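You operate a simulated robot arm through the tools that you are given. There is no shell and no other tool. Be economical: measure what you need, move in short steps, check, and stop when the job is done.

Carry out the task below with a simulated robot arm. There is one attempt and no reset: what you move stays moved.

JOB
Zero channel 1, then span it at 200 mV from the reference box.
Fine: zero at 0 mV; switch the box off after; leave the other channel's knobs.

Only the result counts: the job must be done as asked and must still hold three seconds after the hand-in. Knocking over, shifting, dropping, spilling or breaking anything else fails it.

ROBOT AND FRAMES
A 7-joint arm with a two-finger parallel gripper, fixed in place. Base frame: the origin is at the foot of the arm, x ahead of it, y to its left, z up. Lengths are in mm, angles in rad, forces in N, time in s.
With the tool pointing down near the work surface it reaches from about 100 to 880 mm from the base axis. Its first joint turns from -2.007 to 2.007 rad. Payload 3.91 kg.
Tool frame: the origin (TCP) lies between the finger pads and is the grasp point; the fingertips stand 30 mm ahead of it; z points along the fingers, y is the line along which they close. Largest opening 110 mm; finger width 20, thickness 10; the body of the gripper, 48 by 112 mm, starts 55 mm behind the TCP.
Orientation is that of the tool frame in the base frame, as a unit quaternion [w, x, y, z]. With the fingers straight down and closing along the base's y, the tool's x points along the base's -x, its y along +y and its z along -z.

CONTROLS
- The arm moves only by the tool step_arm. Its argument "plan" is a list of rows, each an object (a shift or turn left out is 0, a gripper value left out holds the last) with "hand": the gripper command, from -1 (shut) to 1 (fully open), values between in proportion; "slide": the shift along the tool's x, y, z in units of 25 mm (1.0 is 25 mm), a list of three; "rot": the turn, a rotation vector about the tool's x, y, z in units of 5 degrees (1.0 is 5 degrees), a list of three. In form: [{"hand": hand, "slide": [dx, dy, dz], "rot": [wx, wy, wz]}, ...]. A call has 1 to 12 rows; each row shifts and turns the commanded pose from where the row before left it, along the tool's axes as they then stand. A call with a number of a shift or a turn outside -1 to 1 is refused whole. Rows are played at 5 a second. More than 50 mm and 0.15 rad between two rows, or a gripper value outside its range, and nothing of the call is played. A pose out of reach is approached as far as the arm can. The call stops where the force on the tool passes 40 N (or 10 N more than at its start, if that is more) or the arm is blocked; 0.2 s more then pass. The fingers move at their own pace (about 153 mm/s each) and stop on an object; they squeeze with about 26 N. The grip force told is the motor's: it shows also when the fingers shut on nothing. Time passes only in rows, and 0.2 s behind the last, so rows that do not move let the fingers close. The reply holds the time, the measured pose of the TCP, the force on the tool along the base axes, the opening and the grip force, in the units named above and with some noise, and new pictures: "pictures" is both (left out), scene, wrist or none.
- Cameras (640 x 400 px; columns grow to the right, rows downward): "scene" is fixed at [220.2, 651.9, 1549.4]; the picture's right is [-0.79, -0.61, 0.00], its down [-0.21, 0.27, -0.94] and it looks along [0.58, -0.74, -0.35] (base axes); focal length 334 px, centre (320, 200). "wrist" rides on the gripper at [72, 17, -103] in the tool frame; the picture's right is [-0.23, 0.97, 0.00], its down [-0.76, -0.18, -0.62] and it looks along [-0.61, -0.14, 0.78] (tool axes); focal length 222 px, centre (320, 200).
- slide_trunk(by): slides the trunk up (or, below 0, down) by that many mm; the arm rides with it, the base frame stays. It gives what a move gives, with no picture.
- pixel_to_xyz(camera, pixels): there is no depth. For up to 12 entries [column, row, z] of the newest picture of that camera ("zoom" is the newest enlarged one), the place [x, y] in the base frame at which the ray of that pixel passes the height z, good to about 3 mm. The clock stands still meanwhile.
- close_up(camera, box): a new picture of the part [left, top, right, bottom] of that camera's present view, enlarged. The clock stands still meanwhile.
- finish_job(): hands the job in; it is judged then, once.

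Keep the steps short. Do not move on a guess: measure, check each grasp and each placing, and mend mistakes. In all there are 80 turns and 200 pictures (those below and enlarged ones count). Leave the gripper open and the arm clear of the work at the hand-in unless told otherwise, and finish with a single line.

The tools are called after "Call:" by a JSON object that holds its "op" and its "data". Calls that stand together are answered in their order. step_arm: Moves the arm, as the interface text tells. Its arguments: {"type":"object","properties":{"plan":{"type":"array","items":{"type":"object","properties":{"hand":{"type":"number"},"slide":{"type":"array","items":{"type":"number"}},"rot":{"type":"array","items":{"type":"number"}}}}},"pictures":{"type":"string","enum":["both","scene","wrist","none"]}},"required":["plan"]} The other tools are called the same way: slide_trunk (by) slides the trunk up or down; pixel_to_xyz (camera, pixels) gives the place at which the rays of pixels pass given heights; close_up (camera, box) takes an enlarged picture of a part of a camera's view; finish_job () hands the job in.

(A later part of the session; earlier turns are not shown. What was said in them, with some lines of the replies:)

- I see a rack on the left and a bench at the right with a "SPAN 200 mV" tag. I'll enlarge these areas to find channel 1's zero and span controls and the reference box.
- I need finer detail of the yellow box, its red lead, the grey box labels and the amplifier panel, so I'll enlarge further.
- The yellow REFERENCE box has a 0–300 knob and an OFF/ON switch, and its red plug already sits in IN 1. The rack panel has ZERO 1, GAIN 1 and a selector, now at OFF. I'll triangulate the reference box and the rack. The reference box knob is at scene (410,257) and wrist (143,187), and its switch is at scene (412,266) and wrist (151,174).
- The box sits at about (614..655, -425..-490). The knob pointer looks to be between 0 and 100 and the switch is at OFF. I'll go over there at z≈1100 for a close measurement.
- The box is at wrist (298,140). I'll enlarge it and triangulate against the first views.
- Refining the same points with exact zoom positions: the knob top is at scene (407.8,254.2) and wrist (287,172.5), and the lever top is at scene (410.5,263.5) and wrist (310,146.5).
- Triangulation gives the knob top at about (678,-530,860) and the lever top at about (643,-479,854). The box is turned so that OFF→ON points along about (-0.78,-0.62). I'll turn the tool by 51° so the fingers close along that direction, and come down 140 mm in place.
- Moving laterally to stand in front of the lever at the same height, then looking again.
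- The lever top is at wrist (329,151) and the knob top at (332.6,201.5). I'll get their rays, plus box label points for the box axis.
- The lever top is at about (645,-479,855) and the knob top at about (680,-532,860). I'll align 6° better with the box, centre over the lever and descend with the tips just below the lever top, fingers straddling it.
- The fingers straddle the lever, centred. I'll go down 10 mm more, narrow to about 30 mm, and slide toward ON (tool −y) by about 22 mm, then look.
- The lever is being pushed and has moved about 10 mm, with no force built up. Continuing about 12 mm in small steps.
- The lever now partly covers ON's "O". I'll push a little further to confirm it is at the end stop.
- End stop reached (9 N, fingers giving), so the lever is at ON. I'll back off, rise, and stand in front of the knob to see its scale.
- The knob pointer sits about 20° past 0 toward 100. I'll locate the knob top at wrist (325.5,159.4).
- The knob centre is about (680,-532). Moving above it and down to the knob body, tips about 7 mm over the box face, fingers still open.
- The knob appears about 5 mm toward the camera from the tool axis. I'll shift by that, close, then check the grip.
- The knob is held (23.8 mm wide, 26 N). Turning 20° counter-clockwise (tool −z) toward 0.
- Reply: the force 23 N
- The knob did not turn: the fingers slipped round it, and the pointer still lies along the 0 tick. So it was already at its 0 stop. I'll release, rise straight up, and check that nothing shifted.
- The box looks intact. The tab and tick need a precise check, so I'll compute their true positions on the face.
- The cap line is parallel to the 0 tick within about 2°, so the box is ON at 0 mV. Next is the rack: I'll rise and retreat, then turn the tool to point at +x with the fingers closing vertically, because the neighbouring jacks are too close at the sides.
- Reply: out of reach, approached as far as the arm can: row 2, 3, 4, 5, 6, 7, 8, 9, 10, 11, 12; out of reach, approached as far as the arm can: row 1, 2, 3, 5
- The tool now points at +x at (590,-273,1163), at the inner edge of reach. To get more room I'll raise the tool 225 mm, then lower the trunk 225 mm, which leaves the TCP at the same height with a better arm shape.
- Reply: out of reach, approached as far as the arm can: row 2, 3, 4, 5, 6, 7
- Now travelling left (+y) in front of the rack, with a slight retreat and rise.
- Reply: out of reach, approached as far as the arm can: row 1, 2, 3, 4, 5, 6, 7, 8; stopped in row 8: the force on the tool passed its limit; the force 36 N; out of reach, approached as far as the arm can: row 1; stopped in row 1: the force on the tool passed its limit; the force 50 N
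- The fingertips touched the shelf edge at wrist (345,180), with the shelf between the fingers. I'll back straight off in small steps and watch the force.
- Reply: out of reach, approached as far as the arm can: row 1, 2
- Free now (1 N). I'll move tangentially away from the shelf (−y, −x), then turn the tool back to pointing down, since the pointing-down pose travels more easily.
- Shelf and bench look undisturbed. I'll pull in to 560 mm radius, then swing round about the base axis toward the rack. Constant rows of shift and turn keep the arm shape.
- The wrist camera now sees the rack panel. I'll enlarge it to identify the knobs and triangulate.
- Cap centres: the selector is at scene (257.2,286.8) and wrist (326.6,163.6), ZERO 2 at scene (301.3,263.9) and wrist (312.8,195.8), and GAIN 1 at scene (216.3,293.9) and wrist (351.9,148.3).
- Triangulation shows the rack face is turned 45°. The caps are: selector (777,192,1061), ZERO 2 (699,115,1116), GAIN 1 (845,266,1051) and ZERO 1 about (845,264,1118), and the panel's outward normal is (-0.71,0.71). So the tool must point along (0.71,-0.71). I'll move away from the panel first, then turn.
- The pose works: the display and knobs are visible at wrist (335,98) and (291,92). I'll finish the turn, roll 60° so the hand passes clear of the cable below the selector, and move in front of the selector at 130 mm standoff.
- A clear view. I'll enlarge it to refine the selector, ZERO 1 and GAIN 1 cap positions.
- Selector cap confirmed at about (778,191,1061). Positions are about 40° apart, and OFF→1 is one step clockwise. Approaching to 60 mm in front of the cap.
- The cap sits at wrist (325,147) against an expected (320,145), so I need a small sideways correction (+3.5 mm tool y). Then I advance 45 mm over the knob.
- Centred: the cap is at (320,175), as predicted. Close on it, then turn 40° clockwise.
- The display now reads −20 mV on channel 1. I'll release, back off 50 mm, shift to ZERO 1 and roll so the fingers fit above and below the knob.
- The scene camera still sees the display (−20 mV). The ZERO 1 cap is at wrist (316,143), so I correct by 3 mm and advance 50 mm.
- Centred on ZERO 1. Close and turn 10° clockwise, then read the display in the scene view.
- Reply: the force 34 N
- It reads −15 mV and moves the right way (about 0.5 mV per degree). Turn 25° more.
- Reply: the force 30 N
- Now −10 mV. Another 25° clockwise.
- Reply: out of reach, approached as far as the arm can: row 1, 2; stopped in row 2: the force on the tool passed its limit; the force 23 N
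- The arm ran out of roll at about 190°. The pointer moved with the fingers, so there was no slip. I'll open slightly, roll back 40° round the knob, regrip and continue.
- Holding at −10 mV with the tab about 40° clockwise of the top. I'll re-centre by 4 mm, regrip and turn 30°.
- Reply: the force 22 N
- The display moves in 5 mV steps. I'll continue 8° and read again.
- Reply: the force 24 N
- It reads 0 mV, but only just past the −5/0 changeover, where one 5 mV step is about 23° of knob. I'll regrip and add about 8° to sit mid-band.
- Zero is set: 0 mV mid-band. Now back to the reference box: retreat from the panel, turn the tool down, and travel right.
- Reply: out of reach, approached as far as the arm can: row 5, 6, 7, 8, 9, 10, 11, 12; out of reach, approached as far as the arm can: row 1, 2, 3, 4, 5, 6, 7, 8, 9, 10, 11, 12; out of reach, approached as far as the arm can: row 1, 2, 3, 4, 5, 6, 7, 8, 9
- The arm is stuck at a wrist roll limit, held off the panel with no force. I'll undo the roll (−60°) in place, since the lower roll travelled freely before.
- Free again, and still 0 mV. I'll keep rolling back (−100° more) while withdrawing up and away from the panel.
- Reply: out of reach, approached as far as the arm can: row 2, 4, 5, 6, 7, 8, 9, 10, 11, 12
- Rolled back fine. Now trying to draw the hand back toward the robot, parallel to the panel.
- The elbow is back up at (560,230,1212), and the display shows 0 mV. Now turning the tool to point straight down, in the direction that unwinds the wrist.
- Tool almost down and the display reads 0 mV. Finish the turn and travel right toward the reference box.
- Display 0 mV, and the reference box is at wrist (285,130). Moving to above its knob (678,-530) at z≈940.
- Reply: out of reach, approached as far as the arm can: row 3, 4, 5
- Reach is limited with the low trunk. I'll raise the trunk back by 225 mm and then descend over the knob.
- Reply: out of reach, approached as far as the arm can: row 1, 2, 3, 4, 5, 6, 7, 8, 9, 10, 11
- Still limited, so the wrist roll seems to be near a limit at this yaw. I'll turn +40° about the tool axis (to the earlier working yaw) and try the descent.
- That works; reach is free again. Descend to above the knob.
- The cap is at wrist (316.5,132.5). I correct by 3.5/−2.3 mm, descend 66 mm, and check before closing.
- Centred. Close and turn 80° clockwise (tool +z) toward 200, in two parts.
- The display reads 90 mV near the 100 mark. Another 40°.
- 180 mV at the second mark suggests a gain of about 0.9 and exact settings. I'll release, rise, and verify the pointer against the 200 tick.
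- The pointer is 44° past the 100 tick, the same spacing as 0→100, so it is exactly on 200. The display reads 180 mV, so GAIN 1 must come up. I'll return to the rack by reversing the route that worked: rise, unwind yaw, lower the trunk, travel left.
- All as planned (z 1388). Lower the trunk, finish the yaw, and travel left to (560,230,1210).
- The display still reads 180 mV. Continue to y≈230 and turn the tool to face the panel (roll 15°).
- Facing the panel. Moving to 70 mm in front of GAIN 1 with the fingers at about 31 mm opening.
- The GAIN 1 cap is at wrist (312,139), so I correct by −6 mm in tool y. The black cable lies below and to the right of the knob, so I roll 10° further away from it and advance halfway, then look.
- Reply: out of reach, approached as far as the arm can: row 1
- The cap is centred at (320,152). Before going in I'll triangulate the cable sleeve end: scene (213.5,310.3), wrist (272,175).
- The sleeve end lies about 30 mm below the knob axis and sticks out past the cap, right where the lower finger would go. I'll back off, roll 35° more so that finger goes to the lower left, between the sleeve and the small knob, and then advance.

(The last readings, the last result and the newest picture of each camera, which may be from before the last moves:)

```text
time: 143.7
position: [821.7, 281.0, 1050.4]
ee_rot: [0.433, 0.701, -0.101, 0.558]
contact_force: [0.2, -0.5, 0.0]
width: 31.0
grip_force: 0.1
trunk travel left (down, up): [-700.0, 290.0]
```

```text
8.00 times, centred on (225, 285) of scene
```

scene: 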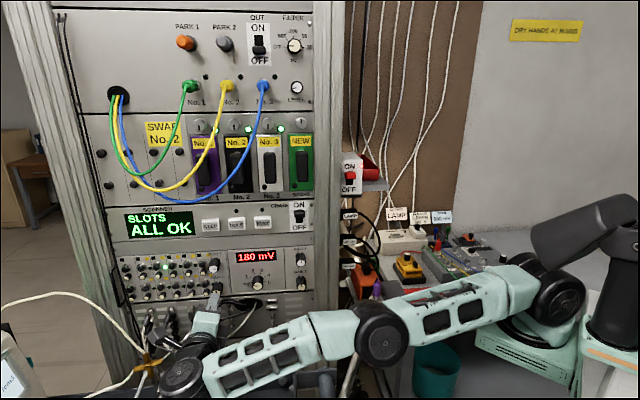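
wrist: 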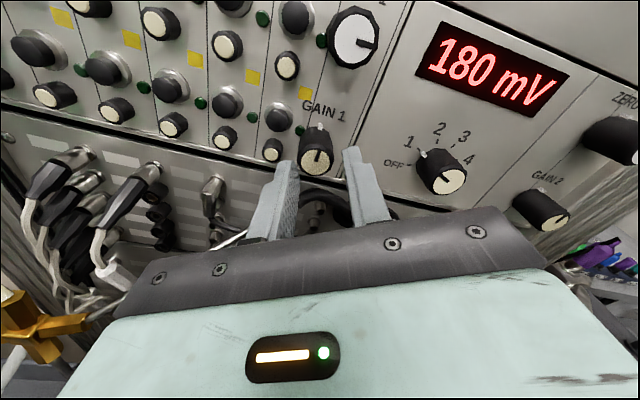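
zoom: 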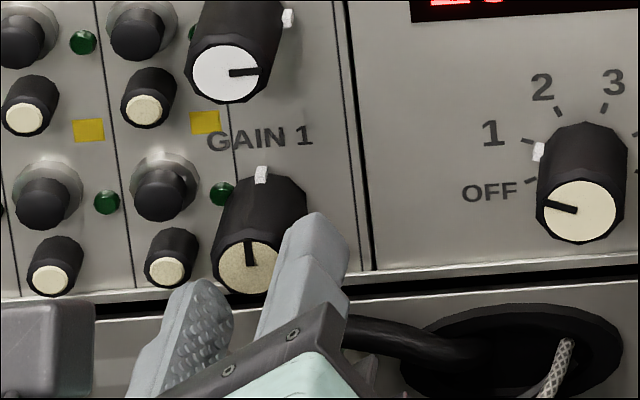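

Clear now. The cap is at (315,162), so I shift −3 mm, advance 16 mm, close, and turn 10° clockwise, then read.

Call:
{"op": "step_arm", "data": {"plan": [{"slide": [0.03, -0.13, 0]}, {"slide": [0, 0, 0.4]}, {"slide": [0, 0, 0.27]}, {"hand": -1}, {}, {}, {"rot": [0, 0, 1]}, {"rot": [0, 0, 1]}, {}], "pictures": "wrist"}}

Call:
{"op": "close_up", "data": {"camera": "wrist", "box": [220, 50, 420, 230]}}

Call:
{"op": "close_up", "data": {"camera": "scene", "box": [190, 240, 290, 310]}}

```text
time: 145.7
position: [835.5, 272.3, 1050.8]
ee_rot: [0.383, 0.689, -0.163, 0.593]
contact_force: [-11.7, -3.1, -1.4]
width: 24.6
grip_force: 45.3
trunk travel left (down, up): [-700.0, 290.0]
```

wrist: 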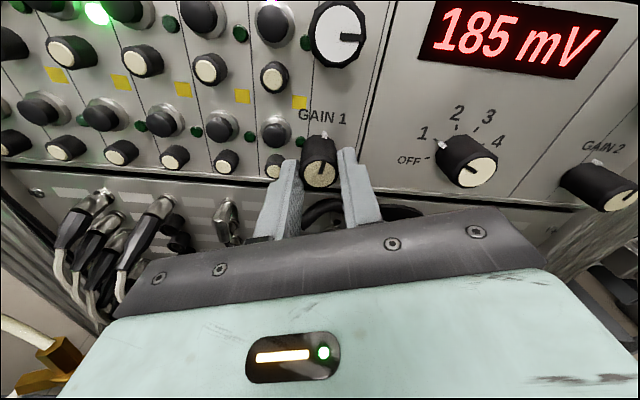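

```text
2.22 times, centred on (320, 140) of wrist
```

zoom: 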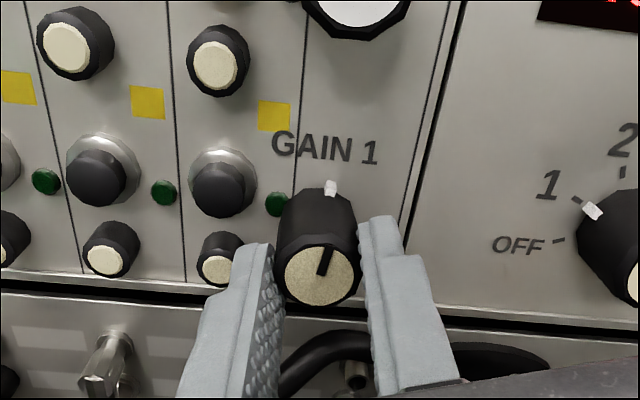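

```text
5.71 times, centred on (240, 275) of scene
```

zoom: 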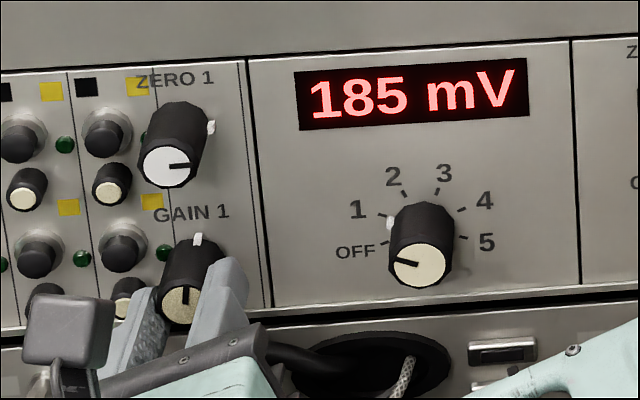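

185 mV. Turn 20° more and read.

Call:
{"op": "step_arm", "data": {"plan": [{"rot": [0, 0, 1]}, {"rot": [0, 0, 1]}, {"rot": [0, 0, 1]}, {"rot": [0, 0, 1]}, {}], "pictures": "scene"}}

Call:
{"op": "step_arm", "data": {"plan": [{"rot": [0, 0, 1]}, {"rot": [0, 0, 1]}, {}], "pictures": "wrist"}}

```text
time: 146.9
position: [834.8, 273.1, 1049.9]
ee_rot: [0.273, 0.651, -0.278, 0.652]
contact_force: [-10.6, 5.8, -0.9]
width: 24.7
grip_force: 45.0
trunk travel left (down, up): [-700.0, 290.0]
```

scene: 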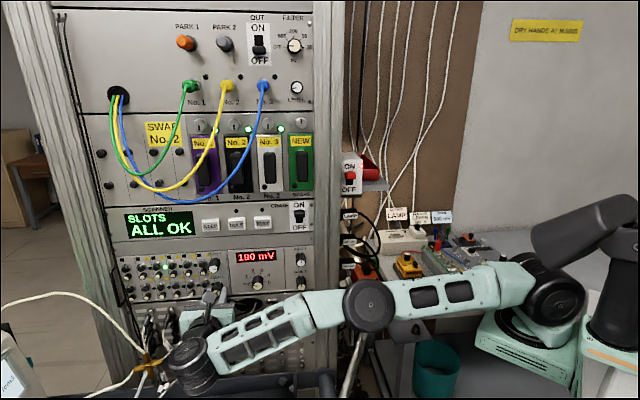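

```text
time: 147.7
position: [835.5, 271.3, 1049.5]
ee_rot: [0.214, 0.624, -0.333, 0.674]
contact_force: [-7.4, 11.6, 1.1]
width: 24.4
grip_force: 44.6
trunk travel left (down, up): [-700.0, 290.0]
```

wrist: 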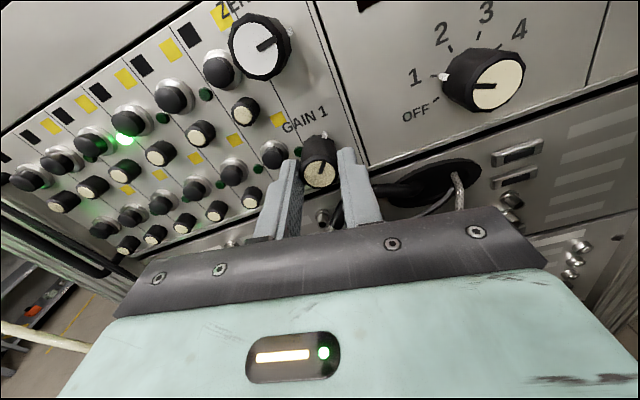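

Reading the display now.

Call:
{"op": "close_up", "data": {"camera": "scene", "box": [190, 240, 290, 310]}}

Call:
{"op": "close_up", "data": {"camera": "wrist", "box": [220, 70, 420, 230]}}

```text
5.71 times, centred on (240, 275) of scene
```

zoom: 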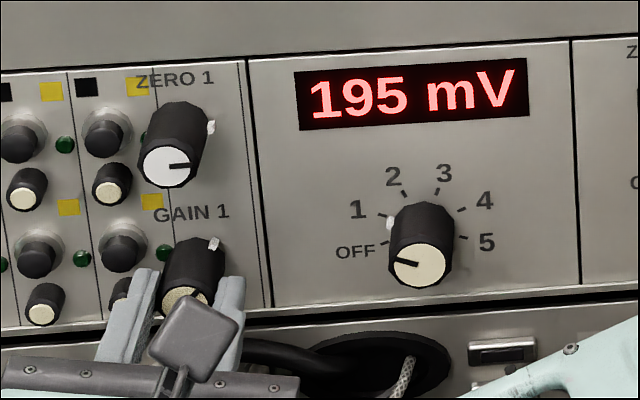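

```text
2.50 times, centred on (320, 150) of wrist
```

zoom: 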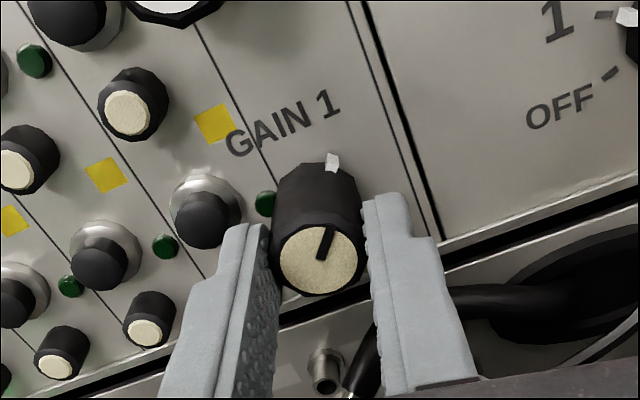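

195 mV. Turn 10° more, then read; then 5° steps to bracket the 200 band.

Call:
{"op": "step_arm", "data": {"plan": [{"rot": [0, 0, 1]}, {"rot": [0, 0, 1]}, {}], "pictures": "none"}}

Call:
{"op": "close_up", "data": {"camera": "scene", "box": [190, 240, 290, 310]}}

Call:
{"op": "step_arm", "data": {"plan": [{"rot": [0, 0, 1]}, {}], "pictures": "none"}}

Call:
{"op": "close_up", "data": {"camera": "scene", "box": [190, 240, 290, 310]}}

```text
time: 148.5
position: [835.2, 271.7, 1051.1]
ee_rot: [0.155, 0.593, -0.386, 0.69]
contact_force: [3.9, 19.6, 1.5]
width: 24.5
grip_force: 44.8
trunk travel left (down, up): [-700.0, 290.0]
```

```text
5.71 times, centred on (240, 275) of scene
```

zoom: 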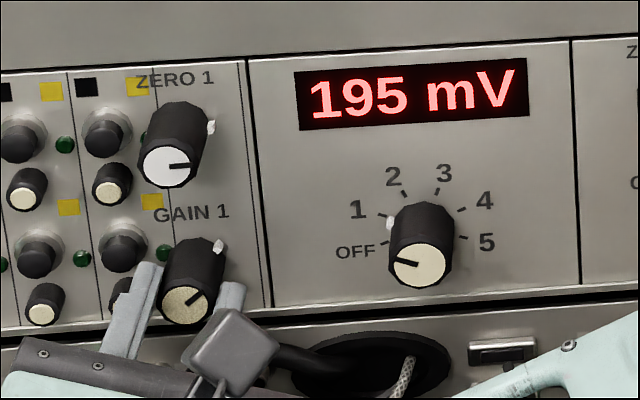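

```text
time: 149.1
position: [836.4, 273.2, 1050.4]
ee_rot: [0.124, 0.575, -0.411, 0.696]
contact_force: [10.5, 20.0, 4.6]
width: 24.6
grip_force: 45.5
trunk travel left (down, up): [-700.0, 290.0]
```

```text
5.71 times, centred on (240, 275) of scene
```

zoom: 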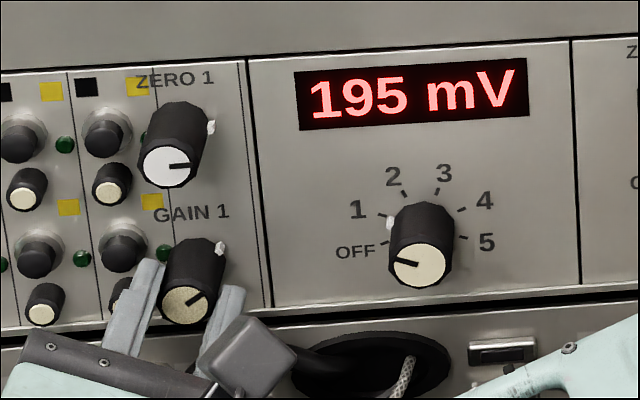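

Still 195 mV, so the steps are about 18° each. Another 5° twice, reading each time.

Call:
{"op": "step_arm", "data": {"plan": [{"rot": [0, 0, 1]}, {}], "pictures": "none"}}

Call:
{"op": "close_up", "data": {"camera": "scene", "box": [190, 240, 290, 310]}}

Call:
{"op": "step_arm", "data": {"plan": [{"rot": [0, 0, 1]}, {}], "pictures": "none"}}

Call:
{"op": "close_up", "data": {"camera": "scene", "box": [190, 240, 290, 310]}}

```text
time: 149.7
position: [835.4, 271.5, 1050.4]
ee_rot: [0.094, 0.557, -0.437, 0.7]
contact_force: [15.9, 22.0, 10.0]
width: 24.4
grip_force: 44.9
trunk travel left (down, up): [-700.0, 290.0]
```

```text
5.71 times, centred on (240, 275) of scene
```

zoom: 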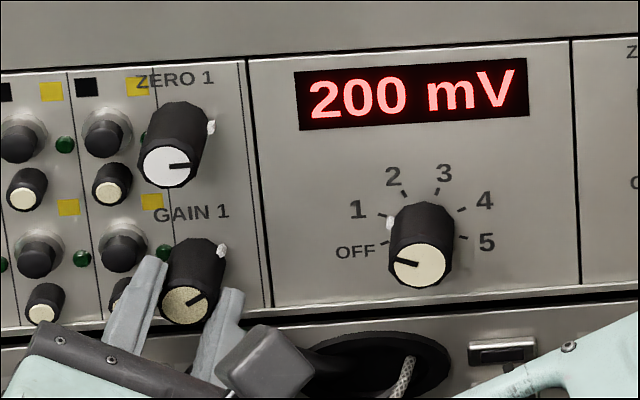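

```text
time: 150.3
position: [835.2, 272.1, 1050.5]
ee_rot: [0.063, 0.537, -0.46, 0.704]
contact_force: [19.4, 22.4, 15.5]
width: 24.5
grip_force: 45.1
trunk travel left (down, up): [-700.0, 290.0]
```

```text
5.71 times, centred on (240, 275) of scene
```

zoom: 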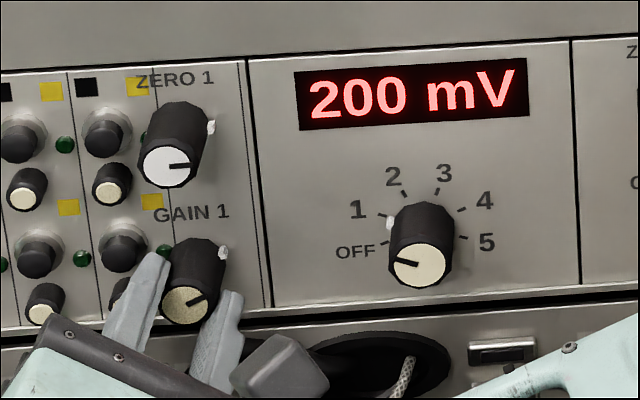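

200 mV. Add 4° to sit mid-band, then release and re-read.

Call:
{"op": "step_arm", "data": {"plan": [{"rot": [0, 0, 0.8]}, {}, {"hand": -0.42}, {}, {}], "pictures": "wrist"}}

Call:
{"op": "close_up", "data": {"camera": "scene", "box": [190, 240, 290, 310]}}

```text
time: 151.5
position: [834.4, 270.4, 1050.1]
ee_rot: [0.041, 0.521, -0.48, 0.705]
contact_force: [-0.2, 0.2, 0.6]
width: 31.8
grip_force: 0.0
trunk travel left (down, up): [-700.0, 290.0]
```

wrist: 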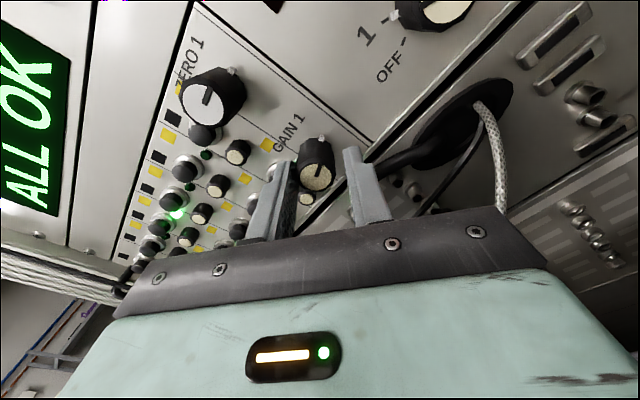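

```text
5.71 times, centred on (240, 275) of scene
```

zoom: 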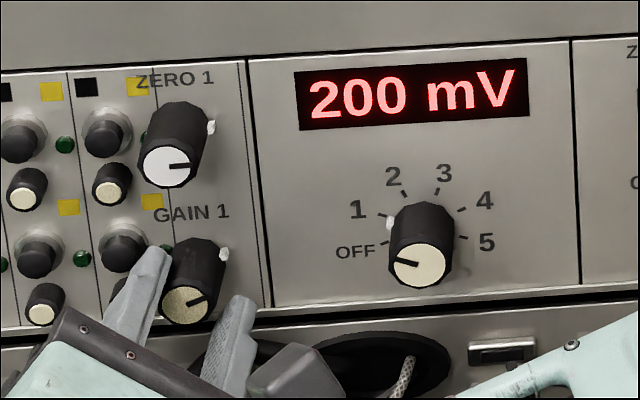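

Stable at 200 mV after release. Retreat straight out 62 mm, then roll back before travelling.

Call:
{"op": "step_arm", "data": {"plan": [{"slide": [0, 0, -0.6]}, {"slide": [0, 0, -1]}, {"slide": [0, 0, -0.9]}, {"rot": [0, 0, -1]}, {"rot": [0, 0, -1]}, {"rot": [0, 0, -1]}, {"rot": [0, 0, -1]}, {"rot": [0, 0, -1]}, {"rot": [0, 0, -1]}, {"rot": [0, 0, -1]}, {"rot": [0, 0, -1]}, {"rot": [0, 0, -1]}], "pictures": "none"}}

Call:
{"op": "step_arm", "data": {"plan": [{"rot": [0, 0, -1]}, {"rot": [0, 0, -1]}, {"rot": [0, 0, -1]}, {"rot": [0, 0, -1]}, {"rot": [0, 0, -1]}, {"rot": [0, 0, -1]}, {"rot": [0, 0, -1]}, {"rot": [0, 0, -1]}, {"rot": [0, 0, -1]}, {"rot": [0, 0, -1]}, {"rot": [0, 0, -1]}, {"rot": [0, 0, -1]}], "pictures": "scene"}}

```text
time: 154.1
position: [787.8, 312.5, 1051.6]
ee_rot: [0.309, 0.665, -0.244, 0.635]
contact_force: [-0.6, 0.8, 0.1]
width: 31.9
grip_force: 0.1
out of reach, approached as far as the arm can: row 3
trunk travel left (down, up): [-700.0, 290.0]
```

```text
time: 156.7
position: [788.5, 312.3, 1053.1]
ee_rot: [0.584, 0.698, 0.122, 0.397]
contact_force: [-1.0, 0.4, 0.2]
width: 31.9
grip_force: 0.1
trunk travel left (down, up): [-700.0, 290.0]
```

scene: 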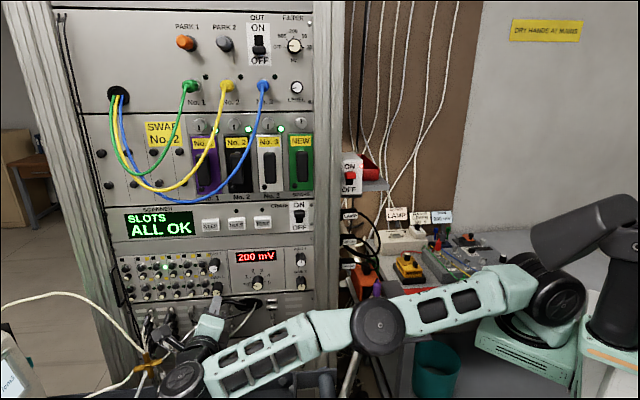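

200 mV holds. Reverse the approach path: back to (552,230,1207), then tool down.

Call:
{"op": "step_arm", "data": {"plan": [{"rot": [0, 0, -0.9]}, {"rot": [0, 0, -0.9]}, {"slide": [-0.817, 0.919, -0.503]}, {"slide": [-0.817, 0.919, -0.503]}, {"slide": [-0.817, 0.919, -0.503]}, {"slide": [-0.817, 0.919, -0.503]}, {"slide": [-0.817, 0.919, -0.503]}, {"slide": [-0.817, 0.919, -0.503]}, {"slide": [-0.817, 0.919, -0.503]}, {"slide": [-0.817, 0.919, -0.503]}, {"slide": [-0.817, 0.919, -0.503]}], "pictures": "none"}}

Call:
{"op": "step_arm", "data": {"plan": [{"rot": [0.498, 0.86, -0.96]}, {"rot": [0.498, 0.86, -0.96]}, {"rot": [0.498, 0.86, -0.96]}, {"rot": [0.498, 0.86, -0.96]}, {"rot": [0.498, 0.86, -0.96]}, {"rot": [0.498, 0.86, -0.96]}, {"rot": [0.498, 0.86, -0.96]}, {"rot": [0.498, 0.86, -0.96]}, {"rot": [0.498, 0.86, -0.96]}, {"rot": [0.498, 0.86, -0.96]}, {"rot": [0.498, 0.86, -0.96]}, {"rot": [0.498, 0.86, -0.96]}], "pictures": "none"}}

Call:
{"op": "step_arm", "data": {"plan": [{"rot": [0.498, 0.86, -0.96]}, {"rot": [0.498, 0.86, -0.96]}, {"rot": [0.498, 0.86, -0.96]}, {"rot": [0.498, 0.86, -0.96]}, {"rot": [0.498, 0.86, -0.96]}, {"rot": [0.498, 0.86, -0.96]}, {"rot": [0.498, 0.86, -0.96]}, {"rot": [0.498, 0.86, -0.96]}, {"rot": [0.498, 0.86, -0.96]}, {"rot": [0.498, 0.86, -0.96]}, {"rot": [0.498, 0.86, -0.96]}], "pictures": "scene"}}

```text
time: 159.1
position: [543.8, 234.3, 1207.5]
ee_rot: [0.613, 0.686, 0.175, 0.35]
contact_force: [0.7, 0.5, 0.2]
width: 31.7
grip_force: 0.1
trunk travel left (down, up): [-700.0, 290.0]
```

```text
time: 161.7
position: [542.7, 233.0, 1204.5]
ee_rot: [0.385, 0.435, 0.784, 0.22]
contact_force: [-0.2, 0.0, 0.1]
width: 32.0
grip_force: 0.1
trunk travel left (down, up): [-700.0, 290.0]
```

```text
time: 164.1
position: [542.8, 232.6, 1204.1]
ee_rot: [0.001, 0.008, 1.0, 0.003]
contact_force: [0.2, -0.3, -1.1]
width: 32.3
grip_force: 0.0
trunk travel left (down, up): [-700.0, 290.0]
```

scene: 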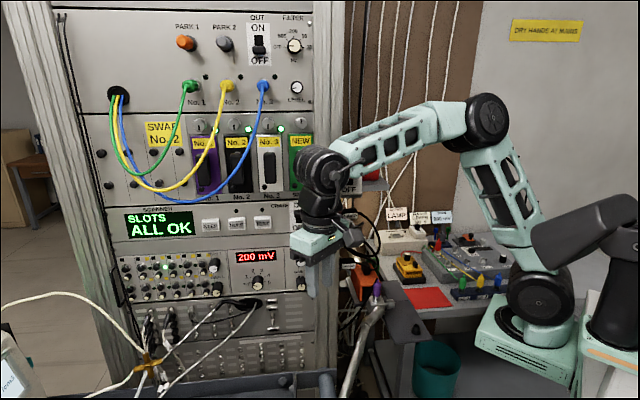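

Reads 200 mV, tool down. Travel to the bench, then raise the trunk and turn to the box's yaw.

Call:
{"op": "step_arm", "data": {"plan": [{"slide": [0, -1, 0]}, {"slide": [0, -1, 0]}, {"slide": [0, -1, 0]}, {"slide": [0, -1, 0]}, {"slide": [0, -1, 0]}, {"slide": [0, -1, 0]}, {"slide": [0, -1, 0]}, {"slide": [0, -1, 0]}, {"slide": [0, -1, 0]}, {"slide": [0, -1, 0]}, {"slide": [0, -1, 0]}, {"slide": [0, -1, 0]}], "pictures": "none"}}

Call:
{"op": "step_arm", "data": {"plan": [{"slide": [0, -1, 0]}, {"slide": [0, -1, 0]}, {"slide": [0, -1, 0]}, {"slide": [0, -1, 0]}, {"slide": [0, -1, 0]}, {"slide": [0, -1, 0]}, {"slide": [0, -1, 0]}, {"slide": [0, -1, 0]}, {"slide": [0, -1, 0]}, {"slide": [0, -1, 0]}, {"slide": [-0.3, -1, 0]}, {"slide": [-0.3, -1, 0]}], "pictures": "none"}}

Call:
{"op": "slide_trunk", "data": {"by": 225}}

Call:
{"op": "step_arm", "data": {"plan": [{"hand": -0.2, "slide": [-0.3, -1, 0.5]}, {"slide": [-0.3, -1, 0.5]}, {"rot": [0, 0, 1], "slide": [0, 0, 0.8]}, {"rot": [0, 0, 1], "slide": [0, 0, 0.8]}, {"rot": [0, 0, 1], "slide": [0, 0, 0.8]}, {"rot": [0, 0, 1], "slide": [0, 0, 0.8]}, {"rot": [0, 0, 1], "slide": [0, 0, 0.8]}, {"rot": [0, 0, 1], "slide": [0, 0, 0.8]}, {"rot": [0, 0, 1], "slide": [0, 0, 0.8]}, {"rot": [0, 0, 1], "slide": [0, 0, 0.8]}, {"rot": [0, 0, 0.9], "slide": [0, 0, 0.8]}, {}], "pictures": "both"}}

```text
time: 166.7
position: [539.5, -68.7, 1202.0]
ee_rot: [0.001, 0.01, 1.0, 0.003]
contact_force: [-1.0, 0.3, 0.6]
width: 31.8
grip_force: 0.1
trunk travel left (down, up): [-700.0, 290.0]
```

```text
time: 169.3
position: [549.6, -367.0, 1202.2]
ee_rot: [0.001, 0.009, 1.0, 0.002]
contact_force: [0.8, 0.6, -0.3]
width: 32.0
grip_force: 0.0
trunk travel left (down, up): [-700.0, 290.0]
```

```text
time: 171.6
position: [549.3, -366.5, 1426.7]
ee_rot: [0.001, 0.01, 1.0, 0.003]
contact_force: [0.9, 0.6, -0.4]
width: 32.2
grip_force: 0.1
trunk travel left (down, up): [-925.0, 65.0]
```

```text
time: 174.2
position: [563.4, -415.7, 1220.5]
ee_rot: [0.0, 0.387, 0.922, 0.003]
contact_force: [-0.6, -0.5, -0.3]
width: 43.9
grip_force: 0.1
trunk travel left (down, up): [-925.0, 65.0]
```

scene: 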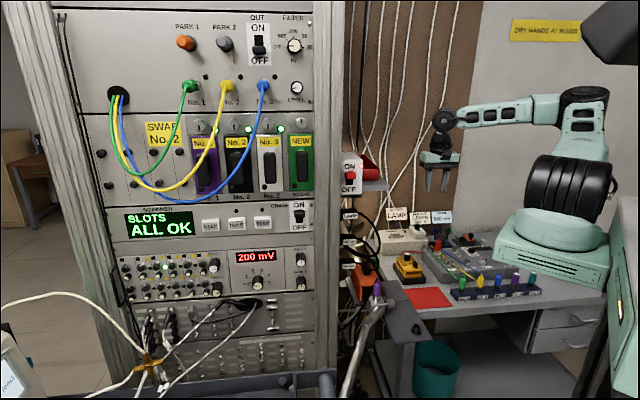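
wrist: 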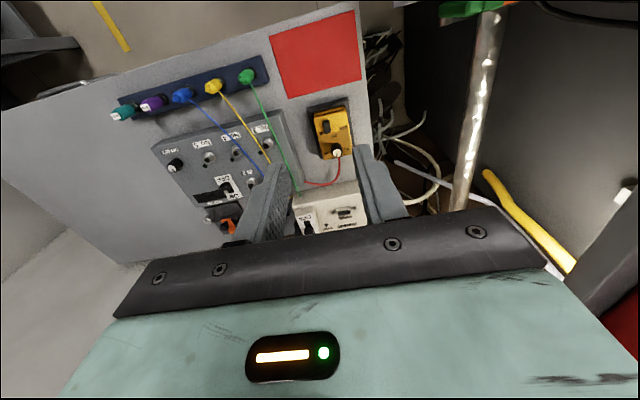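

Still 200 mV. Going down over the lever, now at ON near (627,-495), to z≈960.

Call:
{"op": "step_arm", "data": {"plan": [{"slide": [-0.37, -0.036, 0.95]}, {"slide": [-0.37, -0.036, 0.95]}, {"slide": [-0.37, -0.036, 0.95]}, {"slide": [-0.37, -0.036, 0.95]}, {"slide": [-0.37, -0.036, 0.95]}, {"slide": [-0.37, -0.036, 0.95]}, {"slide": [-0.37, -0.036, 0.95]}, {"slide": [-0.37, -0.036, 0.95]}, {"slide": [-0.37, -0.036, 0.95]}, {"slide": [-0.37, -0.036, 0.95]}, {"slide": [-0.37, -0.036, 0.95]}, {}], "pictures": "wrist"}}

Call:
{"op": "close_up", "data": {"camera": "wrist", "box": [240, 60, 400, 200]}}

```text
time: 176.8
position: [628.0, -492.2, 959.7]
ee_rot: [0.0, 0.387, 0.922, 0.003]
contact_force: [0.0, 0.1, -0.9]
width: 43.8
grip_force: 0.0
trunk travel left (down, up): [-925.0, 65.0]
```

wrist: 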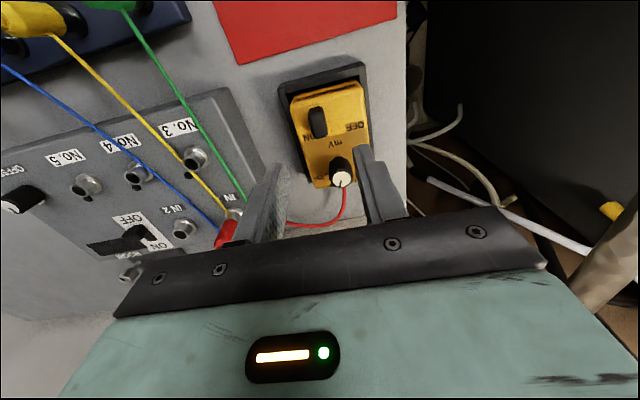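

```text
2.86 times, centred on (320, 130) of wrist
```

zoom: 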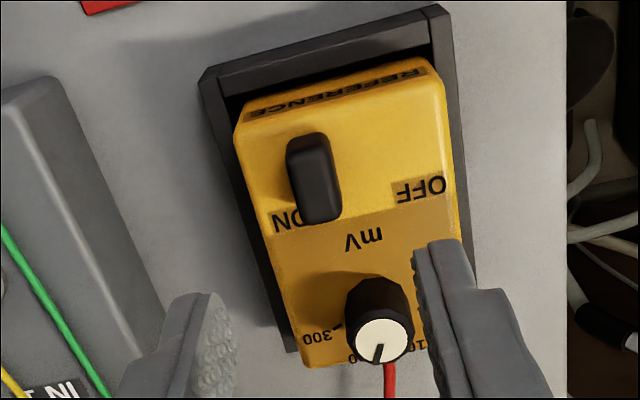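

Lever centred below (320,130). Descend 87 mm straddling it, narrow, and push toward OFF (tool +y) about 26 mm.

Call:
{"op": "step_arm", "data": {"plan": [{"slide": [0, 0, 0.9]}, {"slide": [0, 0, 0.9]}, {"slide": [0, 0, 0.9]}, {"slide": [0, 0, 0.5]}, {"hand": -0.42, "slide": [0, 0, 0.25]}, {}, {"slide": [0, 0.35, 0]}, {"slide": [0, 0.35, 0]}, {"slide": [0, 0.35, 0]}, {}], "pictures": "wrist"}}

Call:
{"op": "close_up", "data": {"camera": "wrist", "box": [220, 90, 420, 220]}}

Call:
{"op": "close_up", "data": {"camera": "scene", "box": [190, 240, 290, 310]}}

```text
time: 179.0
position: [646.0, -474.5, 872.5]
ee_rot: [0.001, 0.387, 0.922, 0.004]
contact_force: [-0.1, 0.5, -0.4]
width: 31.9
grip_force: 0.2
trunk travel left (down, up): [-925.0, 65.0]
```

wrist: 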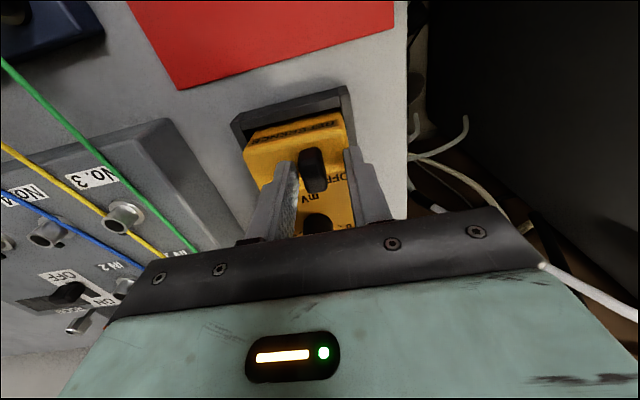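

```text
3.08 times, centred on (320, 155) of wrist
```

zoom: 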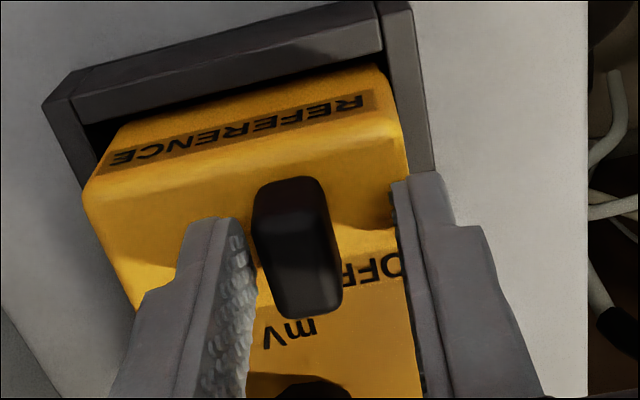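

```text
5.71 times, centred on (240, 275) of scene
5 turns are left
```

zoom: 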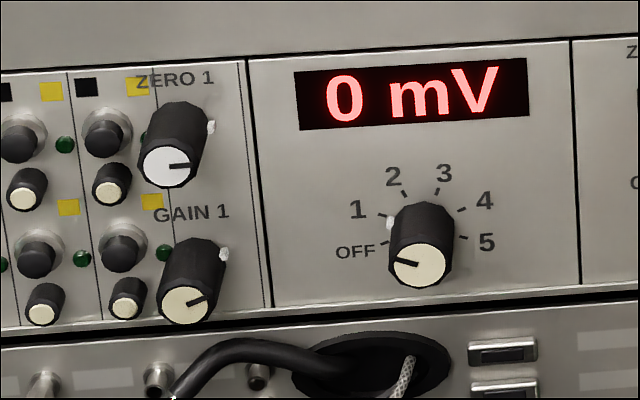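

The display dropped to 0 mV, so the box is switching off. Push the last few mm to its stop, back off, rise clear and open the gripper.

Call:
{"op": "step_arm", "data": {"plan": [{"slide": [0, 0.16, 0]}, {"slide": [0, 0.16, 0]}, {"slide": [0, 0.1, 0]}, {"slide": [0, -0.4, 0]}, {"slide": [0, 0, -0.9]}, {"hand": 0, "slide": [0, 0, -1]}, {"slide": [0, 0, -1]}, {"slide": [0.5, 0, -1]}, {"slide": [0.8, 0, -1]}, {"slide": [0.8, 0, -1]}, {"hand": 1, "slide": [0.8, 0, -1]}, {}], "pictures": "both"}}

Call:
{"op": "close_up", "data": {"camera": "scene", "box": [385, 240, 445, 285]}}

```text
time: 181.6
position: [594.1, -423.3, 1045.8]
ee_rot: [0.0, 0.387, 0.922, 0.002]
contact_force: [0.4, 0.3, -0.5]
width: 109.6
grip_force: 0.0
trunk travel left (down, up): [-925.0, 65.0]
```

scene: 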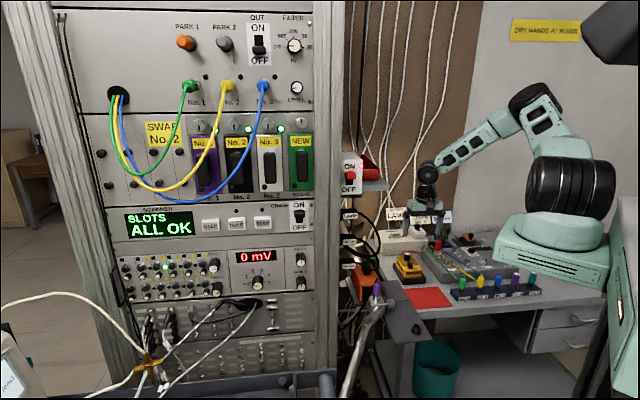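
wrist: 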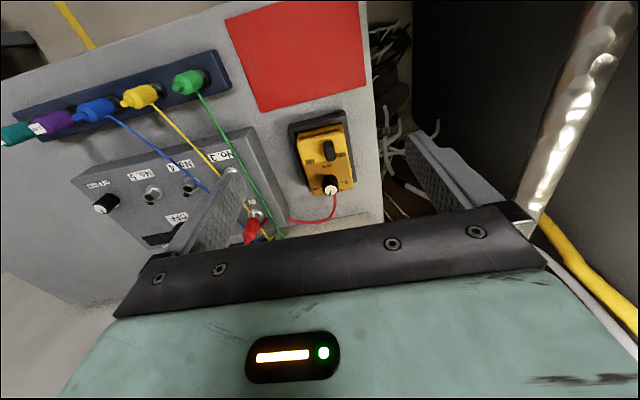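

```text
8.89 times, centred on (415, 262) of scene
4 turns are left
```

zoom: 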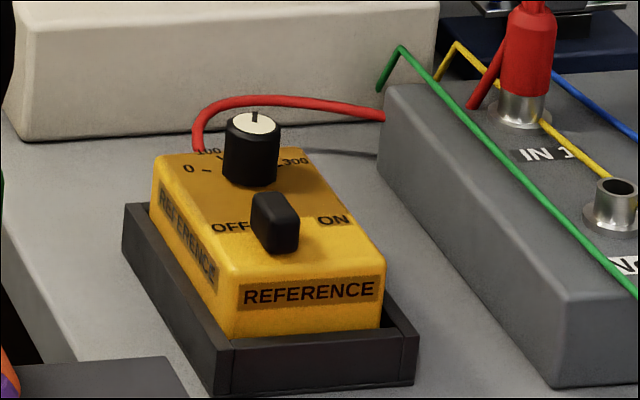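

The lever is at OFF, the display reads 0 mV, the other knobs are untouched, the gripper is open and the arm is clear. Handing in.

Call:
{"op": "finish_job", "data": {}}

```text
The job is handed in.
```

Channel 1 was zeroed at 0 mV and spanned to read 200 mV from the reference box; the box is switched off and channel 2's knobs were not touched.
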